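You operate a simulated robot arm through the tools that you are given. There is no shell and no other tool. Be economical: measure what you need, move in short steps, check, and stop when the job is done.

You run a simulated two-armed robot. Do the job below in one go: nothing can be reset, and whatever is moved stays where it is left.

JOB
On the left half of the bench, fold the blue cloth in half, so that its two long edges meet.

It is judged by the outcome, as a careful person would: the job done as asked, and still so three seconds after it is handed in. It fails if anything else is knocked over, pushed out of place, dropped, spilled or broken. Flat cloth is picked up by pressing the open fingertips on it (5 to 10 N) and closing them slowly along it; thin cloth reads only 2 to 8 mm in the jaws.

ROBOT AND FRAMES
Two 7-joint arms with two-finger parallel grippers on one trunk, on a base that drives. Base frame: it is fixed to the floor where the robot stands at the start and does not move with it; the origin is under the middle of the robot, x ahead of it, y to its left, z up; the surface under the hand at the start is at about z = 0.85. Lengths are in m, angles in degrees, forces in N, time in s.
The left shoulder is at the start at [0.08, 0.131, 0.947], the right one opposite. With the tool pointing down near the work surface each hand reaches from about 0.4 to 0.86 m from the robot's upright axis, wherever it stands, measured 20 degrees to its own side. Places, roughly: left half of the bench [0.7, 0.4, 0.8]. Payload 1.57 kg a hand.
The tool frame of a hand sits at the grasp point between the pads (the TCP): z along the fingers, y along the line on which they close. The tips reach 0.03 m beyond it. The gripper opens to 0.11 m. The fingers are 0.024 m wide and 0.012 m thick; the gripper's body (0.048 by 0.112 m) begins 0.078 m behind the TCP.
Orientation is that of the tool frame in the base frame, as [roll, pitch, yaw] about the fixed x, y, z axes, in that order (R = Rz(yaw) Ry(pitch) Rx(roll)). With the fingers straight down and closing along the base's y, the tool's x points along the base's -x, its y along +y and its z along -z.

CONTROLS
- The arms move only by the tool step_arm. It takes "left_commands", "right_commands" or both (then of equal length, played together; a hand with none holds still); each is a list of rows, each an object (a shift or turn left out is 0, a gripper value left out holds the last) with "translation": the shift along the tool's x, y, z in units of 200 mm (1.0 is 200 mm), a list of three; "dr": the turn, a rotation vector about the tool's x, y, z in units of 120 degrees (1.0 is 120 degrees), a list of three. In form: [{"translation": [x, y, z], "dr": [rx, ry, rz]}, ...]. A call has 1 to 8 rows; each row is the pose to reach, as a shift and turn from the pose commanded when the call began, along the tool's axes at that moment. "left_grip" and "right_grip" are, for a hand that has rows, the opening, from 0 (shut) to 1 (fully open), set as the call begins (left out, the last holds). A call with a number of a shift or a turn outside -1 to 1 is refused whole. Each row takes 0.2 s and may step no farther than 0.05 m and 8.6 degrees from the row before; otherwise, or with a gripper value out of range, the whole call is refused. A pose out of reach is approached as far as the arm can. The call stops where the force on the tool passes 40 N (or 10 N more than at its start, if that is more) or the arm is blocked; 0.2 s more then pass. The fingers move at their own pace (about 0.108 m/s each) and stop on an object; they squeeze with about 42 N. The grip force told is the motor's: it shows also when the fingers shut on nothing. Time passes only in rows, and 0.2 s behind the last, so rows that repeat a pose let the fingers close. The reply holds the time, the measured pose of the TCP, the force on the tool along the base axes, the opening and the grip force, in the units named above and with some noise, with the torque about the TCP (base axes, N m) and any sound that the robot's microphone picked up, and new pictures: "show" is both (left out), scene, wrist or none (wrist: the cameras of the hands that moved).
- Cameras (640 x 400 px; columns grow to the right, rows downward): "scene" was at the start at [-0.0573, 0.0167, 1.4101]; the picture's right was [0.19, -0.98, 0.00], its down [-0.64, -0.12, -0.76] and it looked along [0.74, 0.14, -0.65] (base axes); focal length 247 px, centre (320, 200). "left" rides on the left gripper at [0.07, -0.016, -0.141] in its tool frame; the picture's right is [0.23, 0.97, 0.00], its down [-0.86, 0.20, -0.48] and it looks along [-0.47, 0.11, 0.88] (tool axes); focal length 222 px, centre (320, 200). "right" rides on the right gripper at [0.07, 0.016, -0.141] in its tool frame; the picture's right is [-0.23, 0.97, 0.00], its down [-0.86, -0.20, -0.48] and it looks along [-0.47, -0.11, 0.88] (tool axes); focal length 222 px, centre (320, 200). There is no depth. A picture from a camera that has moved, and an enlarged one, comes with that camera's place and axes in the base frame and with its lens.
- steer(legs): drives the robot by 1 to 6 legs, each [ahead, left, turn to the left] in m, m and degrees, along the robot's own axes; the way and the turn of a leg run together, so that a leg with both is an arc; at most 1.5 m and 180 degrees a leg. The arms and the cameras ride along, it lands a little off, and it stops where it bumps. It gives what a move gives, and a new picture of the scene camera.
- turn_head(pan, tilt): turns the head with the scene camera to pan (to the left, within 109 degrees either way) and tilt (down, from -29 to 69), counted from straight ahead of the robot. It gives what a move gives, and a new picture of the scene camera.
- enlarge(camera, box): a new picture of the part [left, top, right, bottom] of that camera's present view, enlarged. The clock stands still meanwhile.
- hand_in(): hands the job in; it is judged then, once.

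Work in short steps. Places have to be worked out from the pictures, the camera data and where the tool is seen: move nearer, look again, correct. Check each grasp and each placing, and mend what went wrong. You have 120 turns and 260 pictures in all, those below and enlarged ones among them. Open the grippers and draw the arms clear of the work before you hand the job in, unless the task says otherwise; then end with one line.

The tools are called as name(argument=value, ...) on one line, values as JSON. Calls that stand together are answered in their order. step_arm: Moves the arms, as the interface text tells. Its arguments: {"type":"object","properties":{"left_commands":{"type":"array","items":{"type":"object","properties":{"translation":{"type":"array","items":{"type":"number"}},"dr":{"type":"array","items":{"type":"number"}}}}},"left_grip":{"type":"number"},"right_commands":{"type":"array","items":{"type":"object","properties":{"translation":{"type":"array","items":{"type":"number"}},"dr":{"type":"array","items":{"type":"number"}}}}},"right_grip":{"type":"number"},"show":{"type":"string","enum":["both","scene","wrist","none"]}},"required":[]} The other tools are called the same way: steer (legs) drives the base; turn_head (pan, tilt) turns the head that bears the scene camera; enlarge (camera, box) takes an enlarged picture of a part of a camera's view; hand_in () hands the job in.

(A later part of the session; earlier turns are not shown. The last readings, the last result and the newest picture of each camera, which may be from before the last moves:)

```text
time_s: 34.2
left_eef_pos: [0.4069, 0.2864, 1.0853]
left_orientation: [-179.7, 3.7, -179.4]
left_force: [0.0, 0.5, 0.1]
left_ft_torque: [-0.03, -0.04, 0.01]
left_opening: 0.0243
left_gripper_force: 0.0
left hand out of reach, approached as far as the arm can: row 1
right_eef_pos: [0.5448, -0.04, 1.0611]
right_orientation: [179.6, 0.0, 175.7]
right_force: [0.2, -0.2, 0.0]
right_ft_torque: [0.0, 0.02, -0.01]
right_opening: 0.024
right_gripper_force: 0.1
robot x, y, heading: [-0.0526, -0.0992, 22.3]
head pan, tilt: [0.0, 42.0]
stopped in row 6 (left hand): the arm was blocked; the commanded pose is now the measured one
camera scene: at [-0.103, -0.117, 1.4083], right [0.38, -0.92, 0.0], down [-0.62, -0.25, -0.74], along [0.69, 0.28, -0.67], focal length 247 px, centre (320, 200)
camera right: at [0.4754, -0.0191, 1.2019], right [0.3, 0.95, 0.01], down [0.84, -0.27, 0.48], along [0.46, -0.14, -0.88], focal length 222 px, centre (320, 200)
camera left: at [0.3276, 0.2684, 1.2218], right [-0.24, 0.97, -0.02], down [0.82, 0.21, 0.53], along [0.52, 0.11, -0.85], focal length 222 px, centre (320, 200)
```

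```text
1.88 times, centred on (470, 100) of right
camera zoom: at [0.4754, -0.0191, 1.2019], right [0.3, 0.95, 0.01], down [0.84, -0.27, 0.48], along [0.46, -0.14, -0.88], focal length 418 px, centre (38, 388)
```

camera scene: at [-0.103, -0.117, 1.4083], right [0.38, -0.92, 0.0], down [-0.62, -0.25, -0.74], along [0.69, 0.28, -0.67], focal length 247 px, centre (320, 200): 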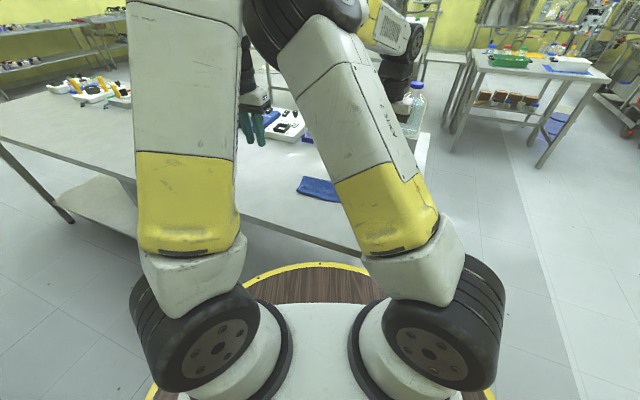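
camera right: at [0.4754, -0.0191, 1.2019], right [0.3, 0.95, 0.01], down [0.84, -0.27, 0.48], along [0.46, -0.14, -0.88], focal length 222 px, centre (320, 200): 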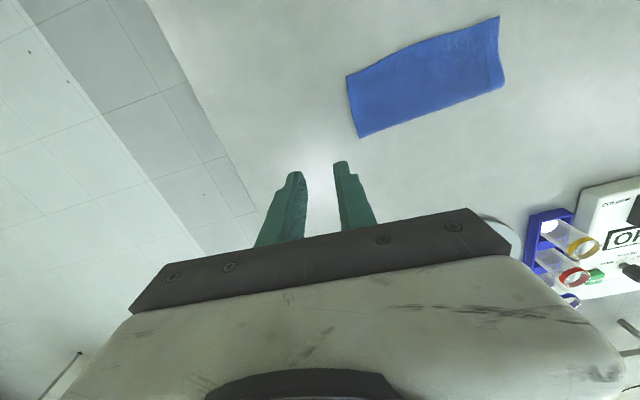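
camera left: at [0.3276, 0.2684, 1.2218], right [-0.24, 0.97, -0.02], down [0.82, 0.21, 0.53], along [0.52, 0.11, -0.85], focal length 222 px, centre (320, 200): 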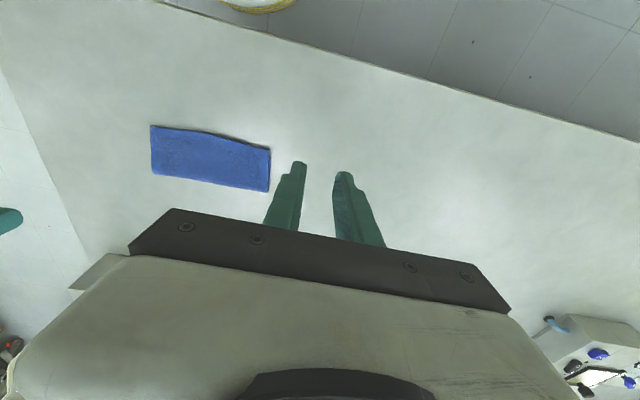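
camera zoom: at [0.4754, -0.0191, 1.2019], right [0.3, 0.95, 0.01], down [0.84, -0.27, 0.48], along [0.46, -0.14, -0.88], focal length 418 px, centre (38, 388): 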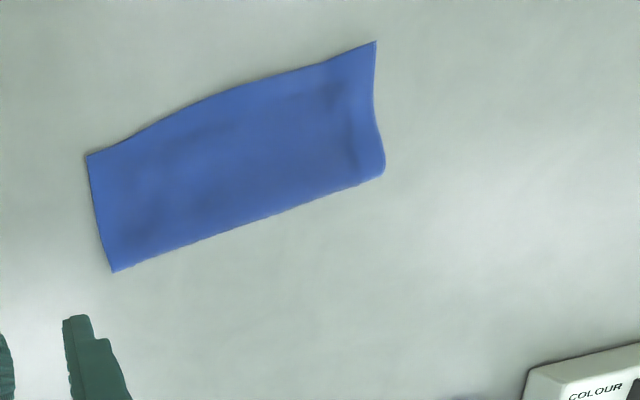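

The arms crowd each other at this heading. I'll return both hands to the robot-aligned yaw, then turn the robot itself to face the cloth squarely.

step_arm(left_commands=[{"dr": [0, 0.0075, -0.045]}, {"dr": [0, 0.015, -0.09]}, {"dr": [0, 0.022, -0.135]}, {"dr": [0, 0.03, -0.18]}], right_commands=[{"dr": [0, 0, -0.055]}, {"dr": [0, 0, -0.11]}, {"dr": [0, 0, -0.165]}, {"dr": [0, 0, -0.22]}], show="none")

steer(legs=[[0.0, 0.0, -21.0], [-0.09, 0.195, 0.0]])

enlarge(camera="scene", box=[270, 160, 370, 220])

```text
time_s: 35.2
left_eef_pos: [0.3962, 0.3075, 1.1305]
left_orientation: [-172.1, 5.7, -155.2]
left_force: [0.2, 0.4, -0.1]
left_ft_torque: [-0.03, 0.03, -0.02]
left_opening: 0.0241
left_gripper_force: 0.0
right_eef_pos: [0.5479, -0.0546, 1.0592]
right_orientation: [179.4, 0.1, -160.1]
right_force: [0.0, 0.4, -0.8]
right_ft_torque: [-0.04, 0.01, -0.03]
right_opening: 0.0243
right_gripper_force: 0.1
robot x, y, heading: [-0.0488, -0.0965, 22.3]
head pan, tilt: [0.0, 42.0]
stopped in row 4 (left hand): the arm was blocked; the commanded pose is now the measured one
```

```text
time_s: 38.0
left_eef_pos: [0.4146, 0.3177, 1.1295]
left_orientation: [-172.1, 5.7, -176.1]
left_force: [0.2, 0.3, 0.0]
left_ft_torque: [0.01, 0.01, 0.0]
left_opening: 0.0243
left_gripper_force: 0.0
right_eef_pos: [0.4298, -0.0734, 1.0594]
right_orientation: [179.5, 0.0, 178.9]
right_force: [0.1, -0.2, -0.2]
right_ft_torque: [-0.03, -0.04, -0.04]
right_opening: 0.0242
right_gripper_force: 0.1
robot x, y, heading: [-0.1456, 0.0958, 1.6]
head pan, tilt: [0.0, 42.0]
camera scene: at [-0.2016, 0.0991, 1.4083], right [0.03, -1.0, 0.0], down [-0.67, -0.02, -0.74], along [0.74, 0.02, -0.67], focal length 247 px, centre (320, 200)
```

scene: 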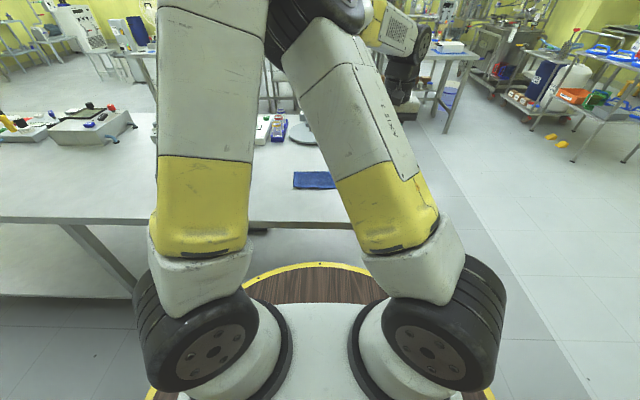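

```text
6.40 times, centred on (320, 190) of scene
camera zoom: at [-0.2016, 0.0991, 1.4083], right [0.03, -1.0, 0.0], down [-0.67, -0.02, -0.74], along [0.74, 0.02, -0.67], focal length 1581 px, centre (320, 264)
```

zoom: 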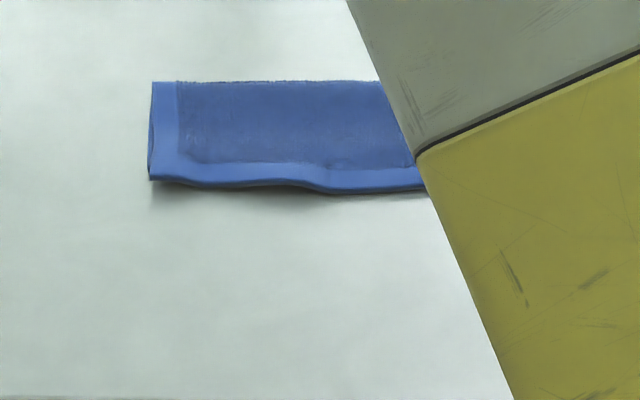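

The cloth is now square to the robot, but the right elbow leans inward. I'll yaw the right hand outward and move it forward to swing the elbow back, and level the left hand.

step_arm(right_commands=[{"translation": [-0.1, -0.05, 0], "dr": [0, 0, -0.06]}, {"translation": [-0.2, -0.1, 0], "dr": [0, 0, -0.12]}, {"translation": [-0.3, -0.15, 0], "dr": [0, 0, -0.18]}, {"translation": [-0.4, -0.2, 0], "dr": [0, 0, -0.24]}], show="scene")

```text
time_s: 39.0
left_eef_pos: [0.4146, 0.3187, 1.1298]
left_orientation: [-172.1, 5.7, -176.2]
left_force: [0.2, -0.3, 0.3]
left_ft_torque: [0.02, -0.01, 0.01]
left_opening: 0.0243
left_gripper_force: 0.1
right_eef_pos: [0.509, -0.1155, 1.058]
right_orientation: [179.5, 0.3, -152.3]
right_force: [0.1, 0.7, 0.3]
right_ft_torque: [0.03, 0.01, 0.01]
right_opening: 0.0241
right_gripper_force: 0.1
robot x, y, heading: [-0.1453, 0.0998, 1.6]
head pan, tilt: [0.0, 42.0]
camera scene: at [-0.2018, 0.0993, 1.4083], right [0.03, -1.0, 0.0], down [-0.67, -0.02, -0.74], along [0.74, 0.02, -0.67], focal length 247 px, centre (320, 200)
```

scene: 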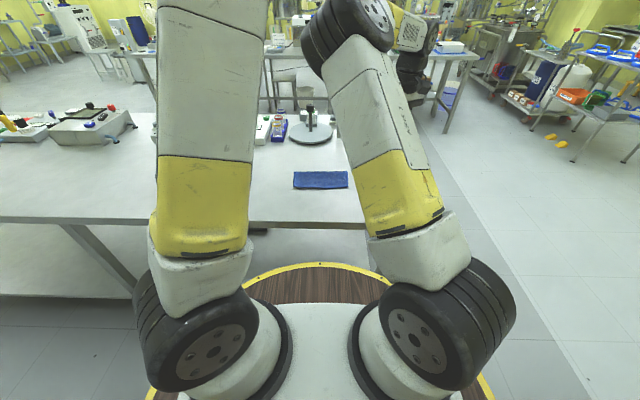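

step_arm(left_commands=[{"dr": [-0.0335, 0.024, 0.0095]}, {"dr": [-0.067, 0.0475, 0.019]}, {"translation": [-0.15, 0, 0], "dr": [-0.067, 0.0475, 0.019]}, {"translation": [-0.3, 0, 0], "dr": [-0.067, 0.0475, 0.019]}], right_commands=[{"translation": [0, 0, 0], "dr": [0, 0, 0.03]}, {"translation": [0, 0, 0], "dr": [0, 0, 0.06]}, {"translation": [-0.1, 0, 0], "dr": [0, 0, 0.12]}, {"translation": [-0.2, 0, 0], "dr": [0, 0, 0.18]}], show="scene")

enlarge(camera="scene", box=[280, 160, 360, 200])

```text
time_s: 40.0
left_eef_pos: [0.4748, 0.322, 1.1375]
left_orientation: [179.9, 0.3, -178.8]
left_force: [-0.5, 0.0, -0.1]
left_ft_torque: [0.01, -0.03, 0.02]
left_opening: 0.0244
left_gripper_force: 0.0
right_eef_pos: [0.5446, -0.099, 1.0579]
right_orientation: [179.6, 0.0, -174.1]
right_force: [-0.8, 0.0, 0.0]
right_ft_torque: [-0.02, -0.03, 0.03]
right_opening: 0.0242
right_gripper_force: 0.1
robot x, y, heading: [-0.1471, 0.1009, 1.3]
head pan, tilt: [0.0, 42.0]
camera scene: at [-0.2022, 0.0992, 1.4083], right [0.03, -1.0, 0.0], down [-0.67, -0.02, -0.74], along [0.74, 0.02, -0.67], focal length 247 px, centre (320, 200)
```

scene: 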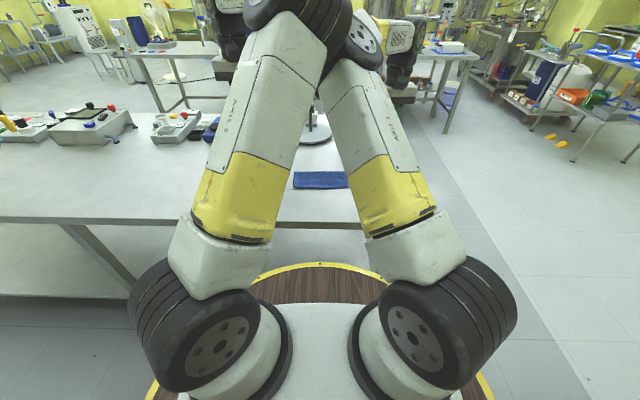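

```text
8.00 times, centred on (320, 180) of scene
camera zoom: at [-0.2022, 0.0992, 1.4083], right [0.03, -1.0, 0.0], down [-0.67, -0.02, -0.74], along [0.74, 0.02, -0.67], focal length 1976 px, centre (320, 360)
```

zoom: 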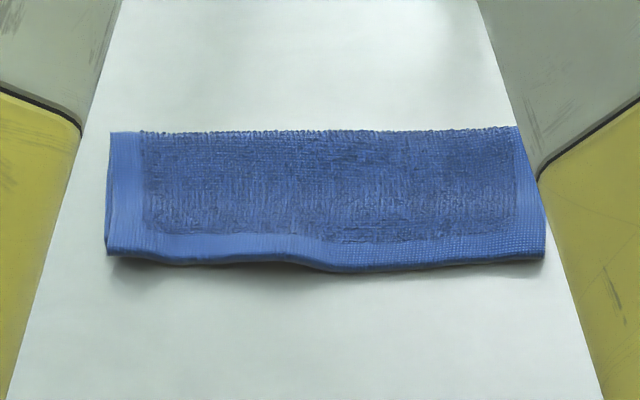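

I need a low view of the right end to judge the overhang there, so I'll tilt the right hand and bring it down clear of the cloth.

step_arm(right_commands=[{"translation": [0.086, 0.017, 0.089], "dr": [0, -0.0667, 0]}, {"translation": [0.171, 0.034, 0.179], "dr": [0, -0.1333, 0]}, {"translation": [0.257, 0.05, 0.268], "dr": [0, -0.2, 0]}, {"translation": [0.343, 0.067, 0.357], "dr": [0, -0.2667, 0]}, {"translation": [0.428, 0.084, 0.447], "dr": [0, -0.3333, 0]}, {"translation": [0.514, 0.1, 0.536], "dr": [0, -0.4, 0]}, {"translation": [0.6, 0.118, 0.625], "dr": [0, -0.4667, 0]}, {"translation": [0.685, 0.135, 0.715], "dr": [0, -0.5333, 0]}], show="wrist")

```text
time_s: 40.7
left_eef_pos: [0.4657, 0.3326, 1.1985]
left_orientation: [-173.2, 7.4, -177.9]
left_force: [0.8, -0.1, -1.2]
left_ft_torque: [0.06, 0.06, 0.02]
left_opening: 0.0242
left_gripper_force: 0.0
right_eef_pos: [0.5005, -0.1096, 1.0011]
right_orientation: [-179.4, 17.3, -175.2]
right_force: [0.1, -0.6, 0.6]
right_ft_torque: [0.03, 0.06, 0.02]
right_opening: 0.0241
right_gripper_force: 0.2
robot x, y, heading: [-0.1442, 0.0964, 1.6]
head pan, tilt: [0.0, 42.0]
stopped in row 3 (left hand): the arm was blocked; the commanded pose is now the measured one
camera right: at [0.3907, -0.1008, 1.1151], right [0.14, 0.99, 0.06], down [0.69, -0.14, 0.71], along [0.71, -0.06, -0.7], focal length 222 px, centre (320, 200)
```

right: 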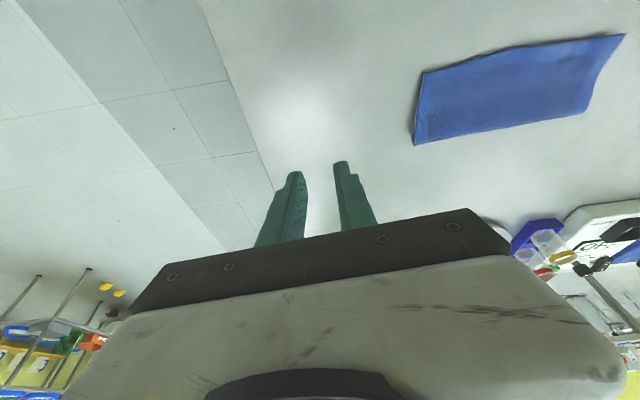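

The elbows touch again, so I'll yaw both hands outward to spread the arms before going on.

step_arm(left_commands=[{"translation": [0, 0.05, 0], "dr": [0, 0.015, 0.06]}, {"translation": [0, 0.1, 0], "dr": [-0.02, 0.03, 0.12]}, {"translation": [0, 0.15, 0], "dr": [-0.04, 0.045, 0.18]}, {"translation": [0, 0.2, 0], "dr": [-0.055, 0.06, 0.24]}], right_commands=[{"translation": [0, -0.03, 0], "dr": [-0.0145, 0, -0.048]}, {"translation": [0, -0.06, 0], "dr": [-0.029, 0, -0.096]}, {"translation": [0, -0.09, 0], "dr": [-0.0435, 0, -0.143]}, {"translation": [0, -0.12, 0], "dr": [-0.058, 0, -0.191]}], show="scene")

```text
time_s: 41.7
left_eef_pos: [0.4631, 0.3733, 1.1942]
left_orientation: [177.7, 1.2, 152.9]
left_force: [-0.1, 0.3, 0.8]
left_ft_torque: [-0.02, -0.06, 0.02]
left_opening: 0.0242
left_gripper_force: 0.1
right_eef_pos: [0.5027, -0.1316, 1.002]
right_orientation: [-179.2, 17.2, -151.0]
right_force: [-0.3, 0.4, 0.9]
right_ft_torque: [-0.01, -0.03, 0.01]
right_opening: 0.0239
right_gripper_force: 0.0
robot x, y, heading: [-0.1442, 0.0975, 1.7]
head pan, tilt: [0.0, 42.0]
camera scene: at [-0.2016, 0.0993, 1.4083], right [0.03, -1.0, 0.0], down [-0.67, -0.02, -0.74], along [0.74, 0.02, -0.67], focal length 247 px, centre (320, 200)
```

scene: 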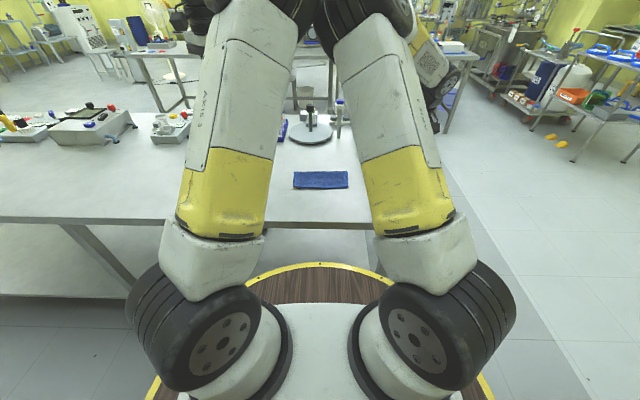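

step_arm(right_commands=[{"translation": [0.057, 0.073, 0.058], "dr": [0, -0.06, 0]}, {"translation": [0.114, 0.147, 0.117], "dr": [0, -0.12, 0]}, {"translation": [0.171, 0.22, 0.175], "dr": [0, -0.18, 0]}, {"translation": [0.228, 0.293, 0.233], "dr": [0, -0.24, 0]}, {"translation": [0.285, 0.367, 0.292], "dr": [0, -0.3, 0]}, {"translation": [0.342, 0.44, 0.35], "dr": [0, -0.36, 0]}], show="wrist")

```text
time_s: 43.1
left_eef_pos: [0.4618, 0.372, 1.1942]
left_orientation: [177.8, 1.3, 152.9]
left_force: [-0.5, 0.6, -0.1]
left_ft_torque: [-0.02, -0.02, 0.02]
left_opening: 0.0243
left_gripper_force: 0.0
right_eef_pos: [0.42, -0.0771, 0.914]
right_orientation: [-178.3, 60.4, -149.9]
right_force: [0.2, -1.4, -0.7]
right_ft_torque: [-0.03, -0.04, -0.04]
right_opening: 0.0244
right_gripper_force: 0.0
robot x, y, heading: [-0.1477, 0.0978, 1.2]
head pan, tilt: [0.0, 42.0]
camera right: at [0.2739, -0.1377, 0.9232], right [-0.37, 0.91, 0.18], down [0.09, -0.16, 0.98], along [0.92, 0.38, -0.03], focal length 222 px, centre (320, 200)
```

right: 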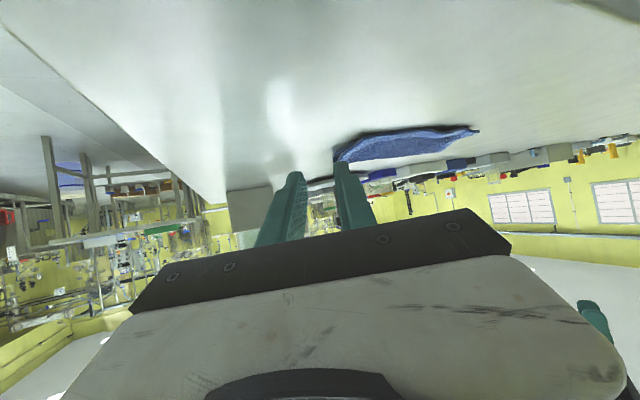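

enlarge(camera="right", box=[325, 115, 485, 175])

enlarge(camera="right", box=[325, 130, 385, 170])

```text
4.00 times, centred on (405, 145) of right
camera zoom: at [0.2739, -0.1377, 0.9232], right [-0.37, 0.91, 0.18], down [0.09, -0.16, 0.98], along [0.92, 0.38, -0.03], focal length 888 px, centre (-20, 420)
```

zoom: 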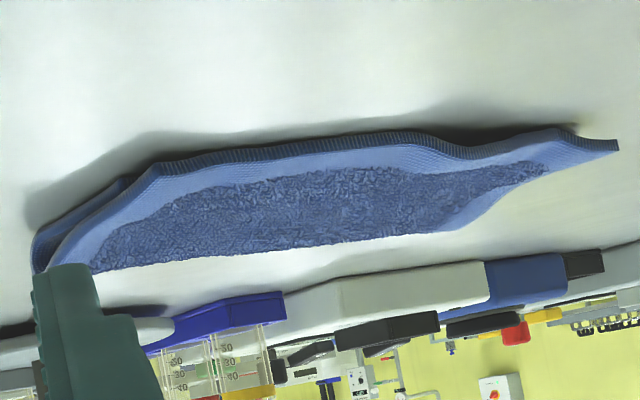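

```text
10.00 times, centred on (355, 150) of right
camera zoom: at [0.2739, -0.1377, 0.9232], right [-0.37, 0.91, 0.18], down [0.09, -0.16, 0.98], along [0.92, 0.38, -0.03], focal length 2221 px, centre (-30, 700)
```

zoom: 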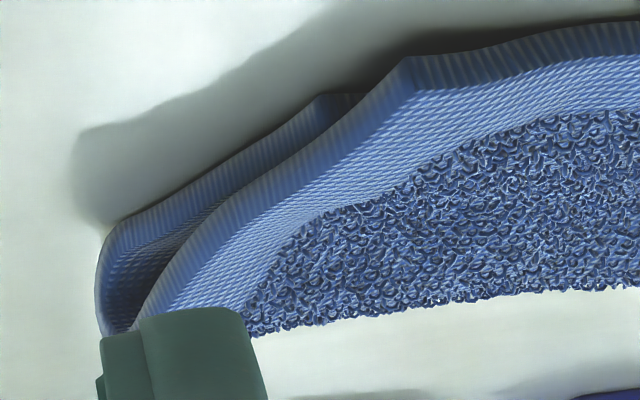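

Overhang is about 15 mm at the right end and about 5 mm at the left, with both layers lying well. I'll square the edges by pushing the upper layer's edge gently with one open gripper until it meets the lower edge. First I raise and untilt the right hand and move the left arm well clear.

step_arm(left_commands=[{"translation": [0, 0.075, 0]}, {"translation": [0, 0.15, 0]}, {"translation": [0, 0.225, 0]}, {"translation": [0, 0.3, 0]}, {"translation": [0, 0.375, 0]}, {"translation": [0, 0.45, 0]}, {"translation": [0, 0.525, 0]}, {"translation": [0, 0.6, 0]}], right_commands=[{"translation": [-0.054, 0, -0.031], "dr": [0, 0.0625, 0]}, {"translation": [-0.108, 0, -0.062], "dr": [0, 0.125, 0]}, {"translation": [-0.162, 0, -0.094], "dr": [0, 0.1875, 0]}, {"translation": [-0.216, 0, -0.125], "dr": [0, 0.25, 0]}, {"translation": [-0.27, 0, -0.156], "dr": [0, 0.3125, 0]}, {"translation": [-0.325, 0, -0.187], "dr": [0, 0.375, 0]}, {"translation": [-0.379, 0, -0.219], "dr": [0, 0.4375, 0]}, {"translation": [-0.433, 0, -0.25], "dr": [0, 0.5, 0]}], show="scene")

```text
time_s: 44.9
left_eef_pos: [0.5177, 0.479, 1.1997]
left_orientation: [177.7, 1.2, 153.0]
left_force: [0.1, -1.0, -0.3]
left_ft_torque: [0.02, 0.04, 0.02]
left_opening: 0.0242
left_gripper_force: 0.1
right_eef_pos: [0.4189, -0.0776, 1.0153]
right_orientation: [-179.3, 0.3, -151.3]
right_force: [-0.1, -0.5, -0.3]
right_ft_torque: [0.05, -0.07, 0.01]
right_opening: 0.0242
right_gripper_force: 0.0
robot x, y, heading: [-0.1435, 0.0987, 1.6]
head pan, tilt: [0.0, 42.0]
camera scene: at [-0.2019, 0.0987, 1.4083], right [0.03, -1.0, 0.0], down [-0.67, -0.02, -0.74], along [0.74, 0.02, -0.67], focal length 247 px, centre (320, 200)
```

scene: 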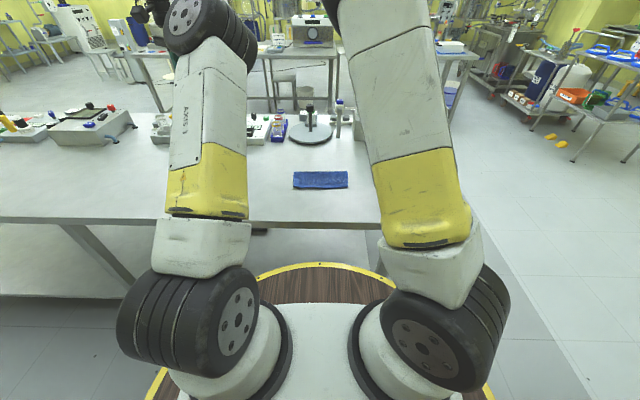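

step_arm(right_commands=[{"translation": [-0.096, 0.162, 0.055], "dr": [0, 0, 0.0416]}, {"translation": [-0.191, 0.324, 0.11], "dr": [0, 0, 0.0832]}, {"translation": [-0.287, 0.486, 0.165], "dr": [0, 0, 0.125]}, {"translation": [-0.382, 0.648, 0.22], "dr": [0, 0, 0.1664]}, {"translation": [-0.478, 0.81, 0.275], "dr": [0, 0, 0.208]}], right_grip=1.0)

```text
time_s: 46.3
left_eef_pos: [0.5128, 0.4963, 1.1956]
left_orientation: [178.0, 1.2, 154.7]
left_force: [-0.4, -0.3, 0.6]
left_ft_torque: [-0.01, -0.02, -0.04]
left_opening: 0.0242
left_gripper_force: 0.0
right_eef_pos: [0.443, 0.0854, 0.9898]
right_orientation: [176.0, 2.9, 179.5]
right_force: [-0.3, -0.4, 0.3]
right_ft_torque: [-0.04, 0.01, -0.01]
right_opening: 0.1099
right_gripper_force: 0.1
robot x, y, heading: [-0.1439, 0.1006, 1.8]
head pan, tilt: [0.0, 42.0]
stopped in row 5 (right hand): the arm was blocked; the commanded pose is now the measured one
camera scene: at [-0.2015, 0.0991, 1.4083], right [0.03, -1.0, 0.0], down [-0.67, -0.02, -0.74], along [0.74, 0.02, -0.67], focal length 247 px, centre (320, 200)
camera right: at [0.3659, 0.0935, 1.1277], right [0.23, 0.97, 0.08], down [0.83, -0.24, 0.51], along [0.51, -0.05, -0.86], focal length 222 px, centre (320, 200)
```

scene: 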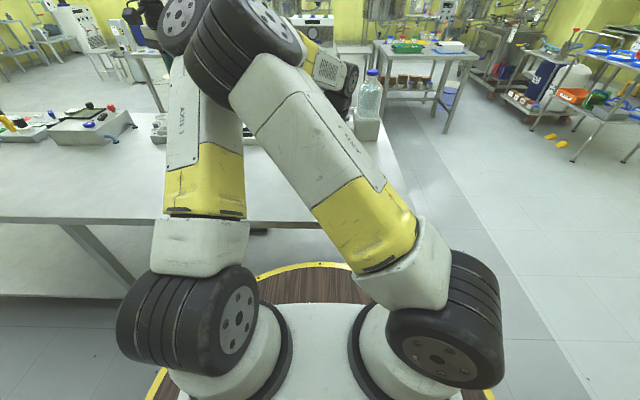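
right: 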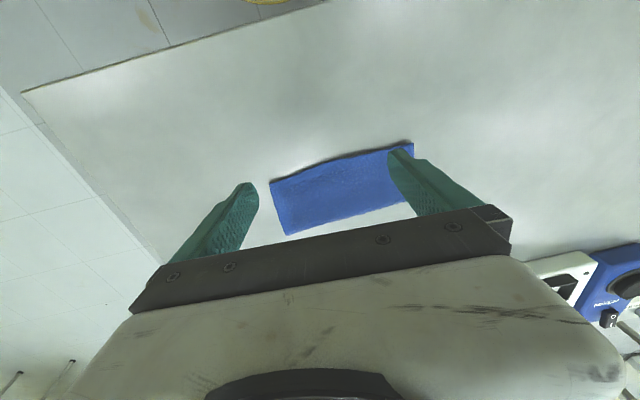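

The right elbow runs into the left arm when reaching across. I'll drive the robot left about 0.16 m and slightly back so the cloth is on the right arm's own side.

steer(legs=[[-0.06, 0.17, 0.0]])

```text
time_s: 47.8
left_eef_pos: [0.4484, 0.6645, 1.1956]
left_orientation: [178.0, 1.1, 154.6]
left_force: [0.4, -0.3, -1.1]
left_ft_torque: [0.02, 0.0, 0.03]
left_opening: 0.0243
left_gripper_force: 0.2
right_eef_pos: [0.3777, 0.2548, 0.9894]
right_orientation: [175.9, 3.0, 179.3]
right_force: [-0.6, -0.3, 0.1]
right_ft_torque: [-0.04, 0.0, -0.02]
right_opening: 0.1099
right_gripper_force: 0.0
robot x, y, heading: [-0.2112, 0.2693, 1.2]
head pan, tilt: [0.0, 42.0]
camera scene: at [-0.2668, 0.2679, 1.4083], right [0.02, -1.0, 0.0], down [-0.67, -0.02, -0.74], along [0.74, 0.02, -0.67], focal length 247 px, centre (320, 200)
```

scene: 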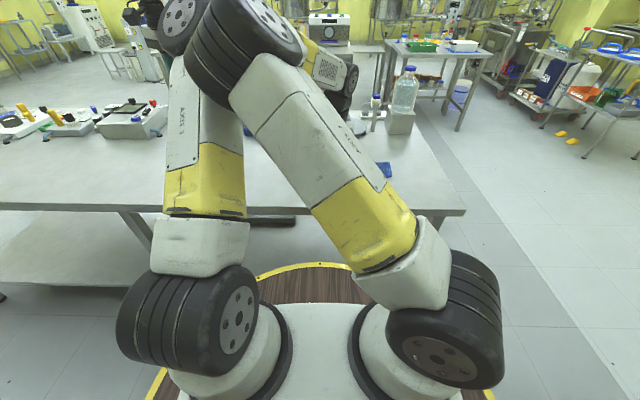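

step_arm(right_commands=[{"translation": [-0.065, -0.18, 0.037], "dr": [0.008, 0.006, -0.01]}, {"translation": [-0.13, -0.363, 0.075], "dr": [0.016, 0.012, -0.02]}, {"translation": [-0.195, -0.544, 0.112], "dr": [0.025, 0.019, -0.03]}, {"translation": [-0.26, -0.725, 0.15], "dr": [0.033, 0.025, -0.039]}])

```text
time_s: 48.8
left_eef_pos: [0.4481, 0.6652, 1.1964]
left_orientation: [178.0, 1.2, 154.6]
left_force: [-0.1, -0.1, 0.6]
left_ft_torque: [-0.04, -0.03, 0.0]
left_opening: 0.0242
left_gripper_force: 0.0
right_eef_pos: [0.4308, 0.1133, 0.9506]
right_orientation: [-179.8, 0.0, -175.8]
right_force: [0.0, 0.5, -0.2]
right_ft_torque: [-0.02, -0.02, -0.01]
right_opening: 0.11
right_gripper_force: 0.0
robot x, y, heading: [-0.2125, 0.2666, 1.6]
head pan, tilt: [0.0, 42.0]
camera scene: at [-0.267, 0.2683, 1.4083], right [0.03, -1.0, 0.0], down [-0.67, -0.02, -0.74], along [0.74, 0.02, -0.67], focal length 247 px, centre (320, 200)
camera right: at [0.3594, 0.1249, 1.0926], right [0.16, 0.99, 0.0], down [0.87, -0.14, 0.48], along [0.47, -0.08, -0.88], focal length 222 px, centre (320, 200)
```

scene: 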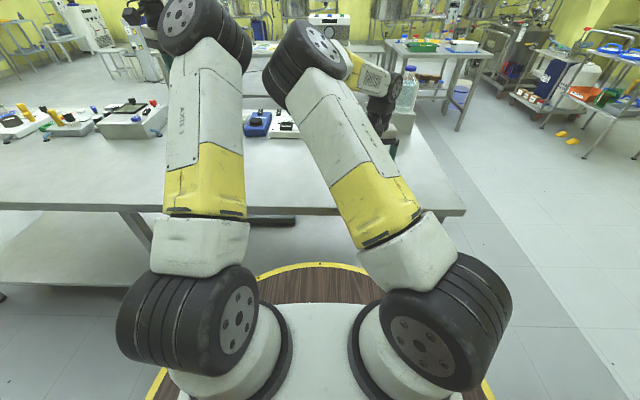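
right: 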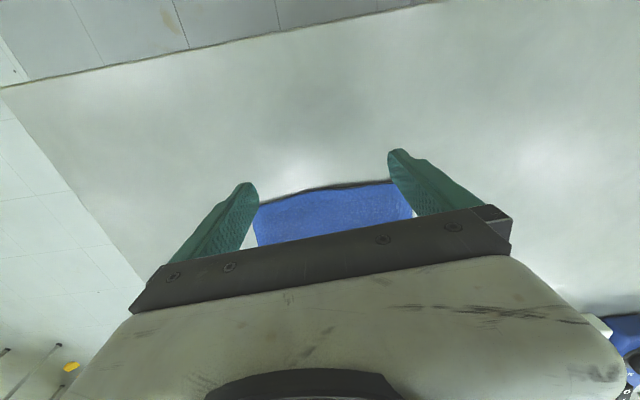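

The arm is free now and the fingers straddle the cloth's near side. I'll lower the tips to just above the table, about 2 cm short of the edge.

step_arm(right_commands=[{"translation": [0, 0, 0.17]}, {"translation": [0, 0, 0.335]}], show="wrist")

enlarge(camera="right", box=[200, 130, 460, 260])

```text
time_s: 49.4
left_eef_pos: [0.4477, 0.6649, 1.1965]
left_orientation: [178.0, 1.1, 154.6]
left_force: [-0.2, 0.7, 0.2]
left_ft_torque: [-0.02, -0.02, -0.02]
left_opening: 0.0244
left_gripper_force: 0.1
right_eef_pos: [0.4303, 0.1138, 0.8855]
right_orientation: [-179.9, 0.1, -175.8]
right_force: [-0.2, -0.9, 0.4]
right_ft_torque: [0.0, -0.02, 0.02]
right_opening: 0.11
right_gripper_force: 0.0
robot x, y, heading: [-0.2126, 0.2681, 1.4]
head pan, tilt: [0.0, 42.0]
camera right: at [0.3579, 0.1241, 1.0266], right [0.16, 0.99, 0.0], down [0.87, -0.14, 0.48], along [0.47, -0.08, -0.88], focal length 222 px, centre (320, 200)
```

right: 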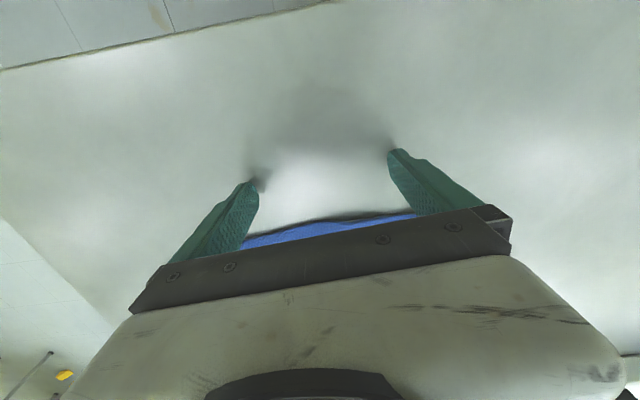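

```text
2.46 times, centred on (330, 195) of right
camera zoom: at [0.3579, 0.1241, 1.0266], right [0.16, 0.99, 0.0], down [0.87, -0.14, 0.48], along [0.47, -0.08, -0.88], focal length 547 px, centre (295, 212)
```

zoom: 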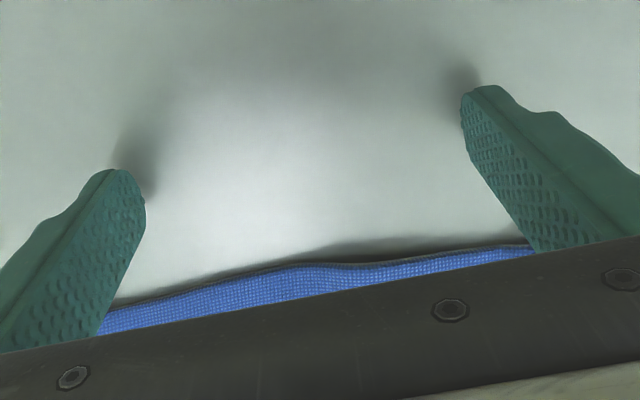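

Now I'll lower 2.5 mm and push slowly forward, stopping a little short of the target line.

step_arm(right_commands=[{"translation": [0, 0, 0.0125]}, {"translation": [-0.06, 0, 0.0125]}, {"translation": [-0.11, 0, 0.0125]}, {"translation": [-0.14, 0, 0.0125]}, {"translation": [-0.17, 0, 0.0125]}, {"translation": [-0.2, 0, 0.0125]}], show="both")

enlarge(camera="right", box=[200, 130, 460, 260])

```text
time_s: 50.8
left_eef_pos: [0.4485, 0.6652, 1.1963]
left_orientation: [178.0, 1.0, 154.7]
left_force: [-0.6, 0.3, 0.2]
left_ft_torque: [0.02, 0.01, 0.02]
left_opening: 0.0241
left_gripper_force: 0.2
right_eef_pos: [0.4685, 0.1163, 0.8831]
right_orientation: [180.0, 0.1, -175.9]
right_force: [0.3, -0.7, 0.2]
right_ft_torque: [0.03, 0.0, 0.03]
right_opening: 0.11
right_gripper_force: 0.1
robot x, y, heading: [-0.2127, 0.2697, 1.2]
head pan, tilt: [0.0, 42.0]
camera scene: at [-0.2668, 0.268, 1.4083], right [0.02, -1.0, 0.0], down [-0.67, -0.02, -0.74], along [0.74, 0.02, -0.67], focal length 247 px, centre (320, 200)
camera right: at [0.3985, 0.1266, 1.0243], right [0.16, 0.99, 0.0], down [0.87, -0.14, 0.48], along [0.47, -0.08, -0.88], focal length 222 px, centre (320, 200)
```

scene: 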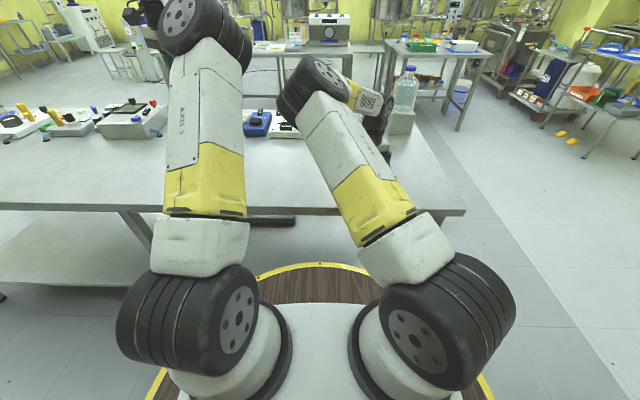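
right: 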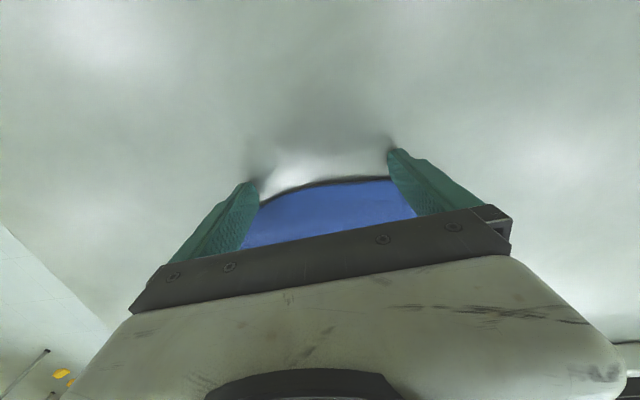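

```text
2.46 times, centred on (330, 195) of right
camera zoom: at [0.3985, 0.1266, 1.0243], right [0.16, 0.99, 0.0], down [0.87, -0.14, 0.48], along [0.47, -0.08, -0.88], focal length 547 px, centre (295, 212)
```

zoom: 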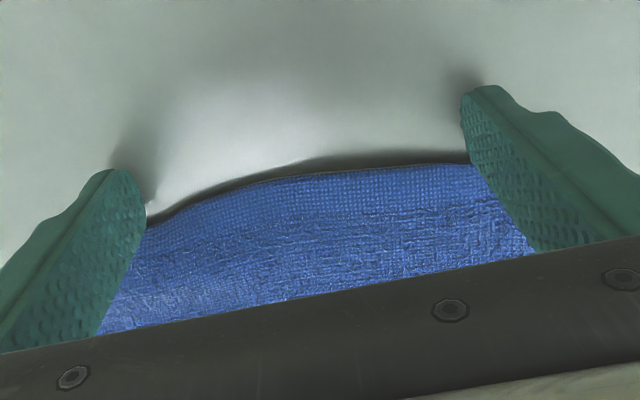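

The push works: the edge is moving at the fingers while the middle still bows out. I'll push 5 mm more, back off, then close the fingers partly for a push at the middle.

step_arm(right_commands=[{"translation": [-0.025, 0, 0]}, {"translation": [0.08, 0, 0]}, {"translation": [0.2, 0, 0]}], show="none")

step_arm(right_commands=[{"translation": [0, 0, 0]}, {"translation": [0, 0, 0]}, {"translation": [0, 0, 0]}], right_grip=0.36, show="wrist")

enlarge(camera="right", box=[180, 130, 480, 280])

```text
time_s: 51.6
left_eef_pos: [0.4479, 0.6644, 1.1965]
left_orientation: [178.0, 1.1, 154.6]
left_force: [0.4, 0.0, 1.1]
left_ft_torque: [0.0, -0.01, 0.04]
left_opening: 0.0245
left_gripper_force: 0.0
right_eef_pos: [0.4297, 0.1122, 0.8817]
right_orientation: [-179.9, 0.2, -175.9]
right_force: [0.0, -0.6, -0.1]
right_ft_torque: [0.0, 0.01, -0.01]
right_opening: 0.11
right_gripper_force: 0.1
robot x, y, heading: [-0.2061, 0.2648, 1.3]
head pan, tilt: [0.0, 42.0]
```

```text
time_s: 52.4
left_eef_pos: [0.4479, 0.6649, 1.1958]
left_orientation: [178.0, 1.1, 154.7]
left_force: [0.3, 0.4, -0.3]
left_ft_torque: [0.0, 0.03, 0.0]
left_opening: 0.0243
left_gripper_force: 0.0
right_eef_pos: [0.4296, 0.1112, 0.8808]
right_orientation: [-179.8, 0.0, -175.8]
right_force: [-0.2, 0.4, 0.3]
right_ft_torque: [-0.01, -0.01, -0.01]
right_opening: 0.0399
right_gripper_force: 0.1
robot x, y, heading: [-0.2104, 0.2743, 1.5]
head pan, tilt: [0.0, 42.0]
camera right: at [0.3587, 0.1227, 1.0234], right [0.16, 0.99, 0.0], down [0.87, -0.14, 0.48], along [0.47, -0.08, -0.88], focal length 222 px, centre (320, 200)
```

right: 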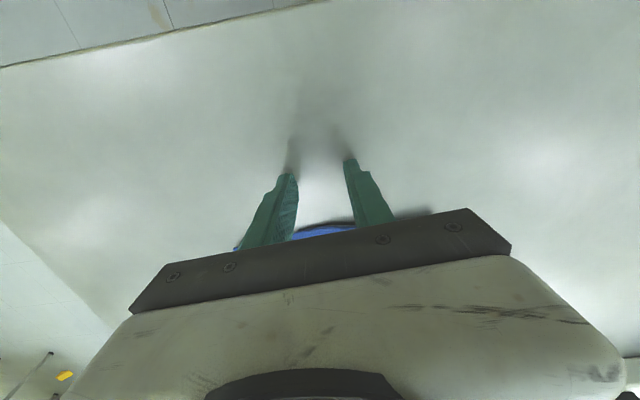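

```text
2.13 times, centred on (330, 205) of right
camera zoom: at [0.3587, 0.1227, 1.0234], right [0.16, 0.99, 0.0], down [0.87, -0.14, 0.48], along [0.47, -0.08, -0.88], focal length 474 px, centre (299, 189)
```

zoom: 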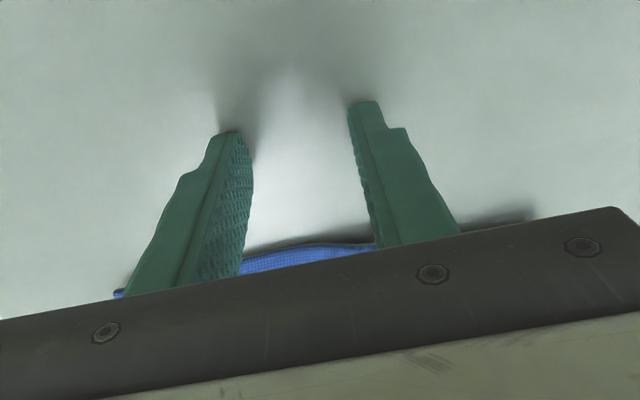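

Now I push the middle forward to the same line, then back off and lift to look.

step_arm(right_commands=[{"translation": [-0.08, 0, 0]}, {"translation": [-0.13, 0, 0]}, {"translation": [-0.175, 0, 0]}, {"translation": [-0.2, 0, 0]}, {"translation": [-0.22, 0, 0]}], show="none")

step_arm(right_commands=[{"translation": [0.1, 0, 0]}, {"translation": [0.25, 0, 0]}, {"translation": [0.35, -0.1, -0.2]}, {"translation": [0.35, -0.2, -0.4]}], show="both")

enlarge(camera="right", box=[220, 60, 500, 240])

```text
time_s: 53.6
left_eef_pos: [0.4467, 0.6642, 1.1956]
left_orientation: [178.1, 1.1, 154.7]
left_force: [-0.4, -0.2, -0.1]
left_ft_torque: [0.0, -0.01, 0.02]
left_opening: 0.024
left_gripper_force: 0.0
right_eef_pos: [0.4748, 0.1146, 0.8823]
right_orientation: [-179.9, 0.2, -175.7]
right_force: [-0.8, -0.4, 0.4]
right_ft_torque: [-0.01, 0.02, 0.01]
right_opening: 0.0395
right_gripper_force: 0.1
robot x, y, heading: [-0.2122, 0.269, 1.6]
head pan, tilt: [0.0, 42.0]
```

```text
time_s: 54.6
left_eef_pos: [0.4475, 0.6649, 1.1958]
left_orientation: [178.0, 1.0, 154.6]
left_force: [0.0, -0.3, -0.6]
left_ft_torque: [0.0, 0.02, 0.0]
left_opening: 0.0241
left_gripper_force: 0.0
right_eef_pos: [0.4059, 0.0678, 0.9642]
right_orientation: [-179.9, 0.1, -175.8]
right_force: [-0.1, -0.3, -0.7]
right_ft_torque: [-0.02, 0.02, -0.01]
right_opening: 0.0396
right_gripper_force: 0.1
robot x, y, heading: [-0.2111, 0.2721, 1.3]
head pan, tilt: [0.0, 42.0]
camera scene: at [-0.2666, 0.2682, 1.4083], right [0.03, -1.0, 0.0], down [-0.67, -0.02, -0.74], along [0.74, 0.02, -0.67], focal length 247 px, centre (320, 200)
camera right: at [0.335, 0.0794, 1.1062], right [0.16, 0.99, 0.0], down [0.87, -0.14, 0.48], along [0.47, -0.08, -0.88], focal length 222 px, centre (320, 200)
```

scene: 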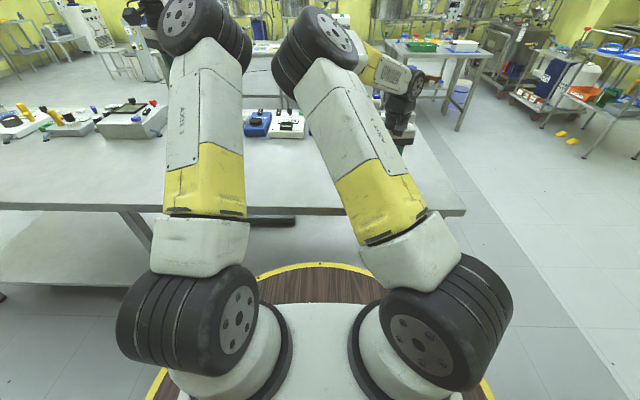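
right: 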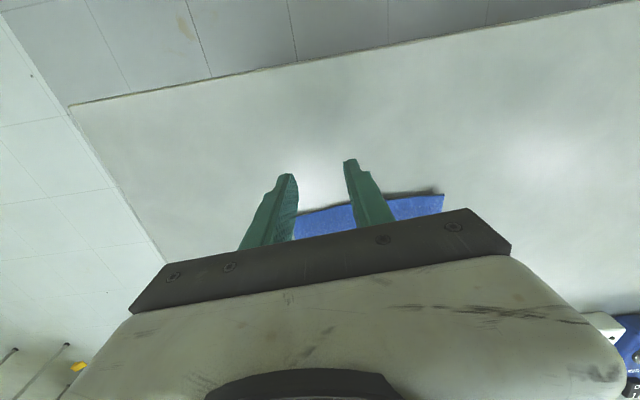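

```text
2.22 times, centred on (360, 150) of right
camera zoom: at [0.335, 0.0794, 1.1062], right [0.16, 0.99, 0.0], down [0.87, -0.14, 0.48], along [0.47, -0.08, -0.88], focal length 494 px, centre (231, 311)
```

zoom: 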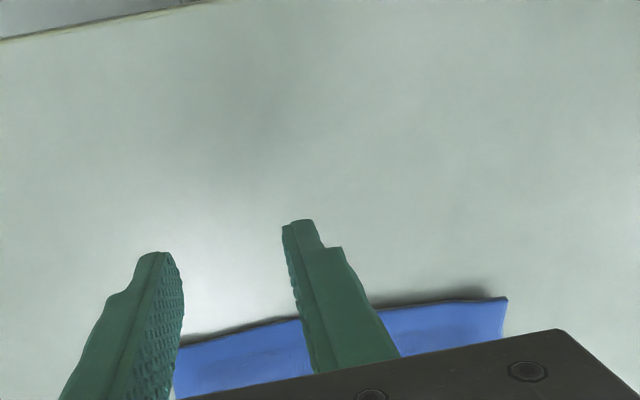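

I'll tilt the right hand down for a low frontal view of the edges.

step_arm(right_commands=[{"translation": [-0.01, 0, 0.043], "dr": [0, -0.0655, 0]}, {"translation": [-0.02, 0, 0.086], "dr": [0, -0.131, 0]}, {"translation": [-0.03, 0, 0.129], "dr": [0, -0.1965, 0]}, {"translation": [-0.04, 0, 0.171], "dr": [0, -0.262, 0]}, {"translation": [-0.05, 0, 0.214], "dr": [0, -0.3275, 0]}, {"translation": [-0.06, 0, 0.257], "dr": [0, -0.393, 0]}, {"translation": [-0.07, 0, 0.3], "dr": [0, -0.4583, 0]}], show="wrist")

enlarge(camera="right", box=[240, 80, 480, 200])

```text
time_s: 56.2
left_eef_pos: [0.447, 0.6646, 1.1964]
left_orientation: [178.0, 1.1, 154.6]
left_force: [0.2, 0.1, 0.5]
left_ft_torque: [-0.01, 0.01, 0.03]
left_opening: 0.0244
left_gripper_force: 0.0
right_eef_pos: [0.4212, 0.0703, 0.9023]
right_orientation: [-179.8, 55.4, -175.6]
right_force: [1.0, -0.2, -0.1]
right_ft_torque: [-0.01, -0.01, 0.04]
right_opening: 0.0395
right_gripper_force: 0.0
robot x, y, heading: [-0.2113, 0.2697, 1.4]
head pan, tilt: [0.0, 42.0]
camera right: at [0.2641, 0.0752, 0.9256], right [0.06, 0.98, 0.18], down [0.11, -0.19, 0.98], along [0.99, -0.04, -0.12], focal length 222 px, centre (320, 200)
```

right: 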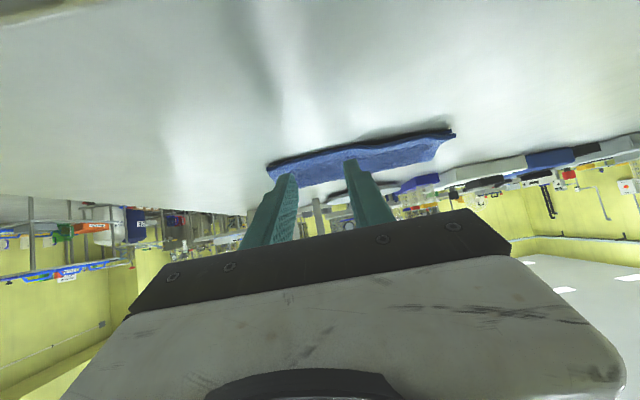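

```text
2.67 times, centred on (360, 140) of right
camera zoom: at [0.2641, 0.0752, 0.9256], right [0.06, 0.98, 0.18], down [0.11, -0.19, 0.98], along [0.99, -0.04, -0.12], focal length 592 px, centre (213, 360)
```

zoom: 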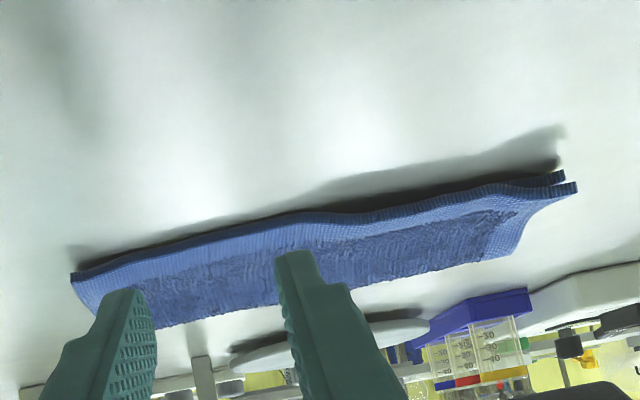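

enlarge(camera="right", box=[260, 140, 350, 190])

enlarge(camera="right", box=[380, 115, 470, 170])

```text
7.11 times, centred on (305, 165) of right
camera zoom: at [0.2641, 0.0752, 0.9256], right [0.06, 0.98, 0.18], down [0.11, -0.19, 0.98], along [0.99, -0.04, -0.12], focal length 1580 px, centre (427, 449)
```

zoom: 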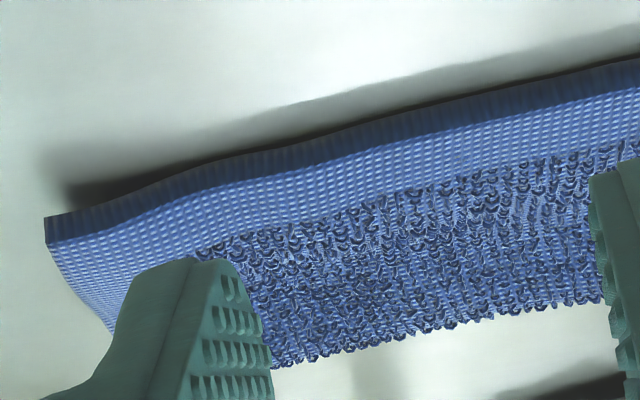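

```text
7.11 times, centred on (425, 142) of right
camera zoom: at [0.2641, 0.0752, 0.9256], right [0.06, 0.98, 0.18], down [0.11, -0.19, 0.98], along [0.99, -0.04, -0.12], focal length 1580 px, centre (-427, 609)
```

zoom: 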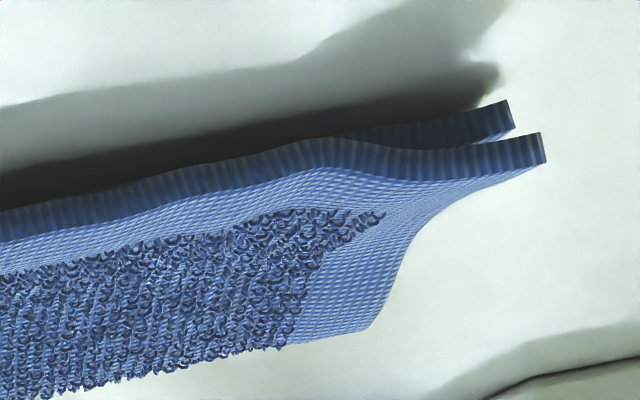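

The left end is nearly aligned; the right end still overhangs and the upper layer is slightly raised. I'll return the hand to vertical and push again, a little further, so the fingertips also touch the lower layer's edge and square both.

step_arm(right_commands=[{"translation": [-0.006, 0.029, 0.008], "dr": [0, 0.0655, 0]}, {"translation": [-0.012, 0.057, 0.016], "dr": [0, 0.131, 0]}, {"translation": [-0.017, 0.086, 0.024], "dr": [0, 0.1965, 0]}, {"translation": [-0.023, 0.114, 0.032], "dr": [0, 0.262, 0]}, {"translation": [-0.029, 0.143, 0.041], "dr": [0, 0.3275, 0]}, {"translation": [-0.034, 0.171, 0.049], "dr": [0, 0.393, 0]}, {"translation": [-0.04, 0.2, 0.057], "dr": [0, 0.4583, 0]}], right_grip=0.8, show="wrist")

```text
time_s: 57.8
left_eef_pos: [0.4467, 0.6643, 1.1963]
left_orientation: [178.0, 1.1, 154.6]
left_force: [-0.2, -0.8, 0.2]
left_ft_torque: [0.03, 0.01, 0.01]
left_opening: 0.0244
left_gripper_force: 0.0
right_eef_pos: [0.4316, 0.1114, 0.9029]
right_orientation: [-180.0, 0.0, -175.9]
right_force: [0.1, 0.1, -0.1]
right_ft_torque: [0.02, 0.02, 0.0]
right_opening: 0.0879
right_gripper_force: 0.1
robot x, y, heading: [-0.2094, 0.2698, 1.5]
head pan, tilt: [0.0, 42.0]
camera right: at [0.3614, 0.122, 1.0441], right [0.16, 0.99, 0.0], down [0.87, -0.14, 0.48], along [0.47, -0.08, -0.88], focal length 222 px, centre (320, 200)
```

right: 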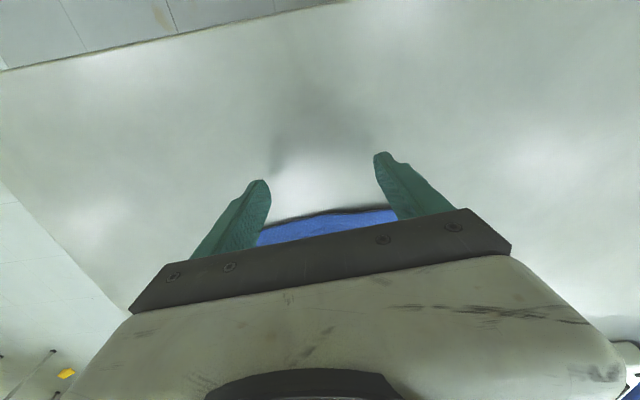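

step_arm(right_commands=[{"translation": [0, -0.08, 0.06], "dr": [0, 0, 0.017]}, {"translation": [0, -0.08, 0.104], "dr": [0, 0, 0.017]}, {"translation": [-0.1, -0.08, 0.104], "dr": [0, 0, 0.017]}, {"translation": [-0.16, -0.08, 0.104], "dr": [0, 0, 0.017]}, {"translation": [-0.2, -0.08, 0.104], "dr": [0, 0, 0.017]}, {"translation": [-0.23, -0.08, 0.104], "dr": [0, 0, 0.017]}, {"translation": [-0.25, -0.08, 0.104], "dr": [0, 0, 0.017]}], show="wrist")

enlarge(camera="right", box=[200, 130, 460, 260])

```text
time_s: 59.4
left_eef_pos: [0.448, 0.664, 1.1953]
left_orientation: [177.9, 1.1, 154.6]
left_force: [0.4, -0.3, -0.1]
left_ft_torque: [0.01, -0.03, -0.04]
left_opening: 0.0243
left_gripper_force: 0.1
right_eef_pos: [0.4834, 0.0979, 0.8822]
right_orientation: [-179.8, 0.1, -177.9]
right_force: [-0.2, -0.1, -0.7]
right_ft_torque: [-0.03, -0.02, -0.03]
right_opening: 0.0879
right_gripper_force: 0.0
robot x, y, heading: [-0.2089, 0.2688, 1.2]
head pan, tilt: [0.0, 42.0]
camera right: at [0.4129, 0.1129, 1.0234], right [0.19, 0.98, 0.0], down [0.86, -0.17, 0.48], along [0.47, -0.09, -0.88], focal length 222 px, centre (320, 200)
```

right: 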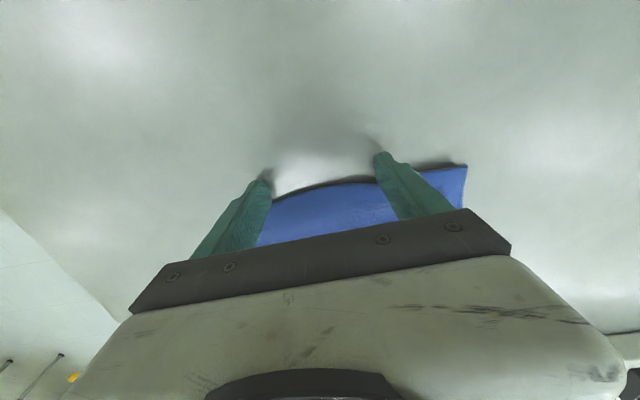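

```text
2.46 times, centred on (330, 195) of right
camera zoom: at [0.4129, 0.1129, 1.0234], right [0.19, 0.98, 0.0], down [0.86, -0.17, 0.48], along [0.47, -0.09, -0.88], focal length 547 px, centre (295, 212)
```

zoom: 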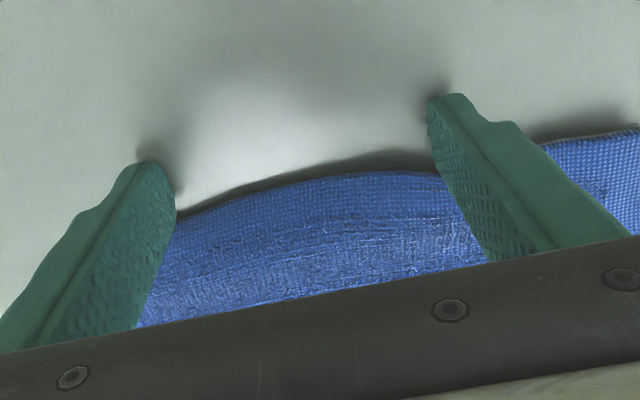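

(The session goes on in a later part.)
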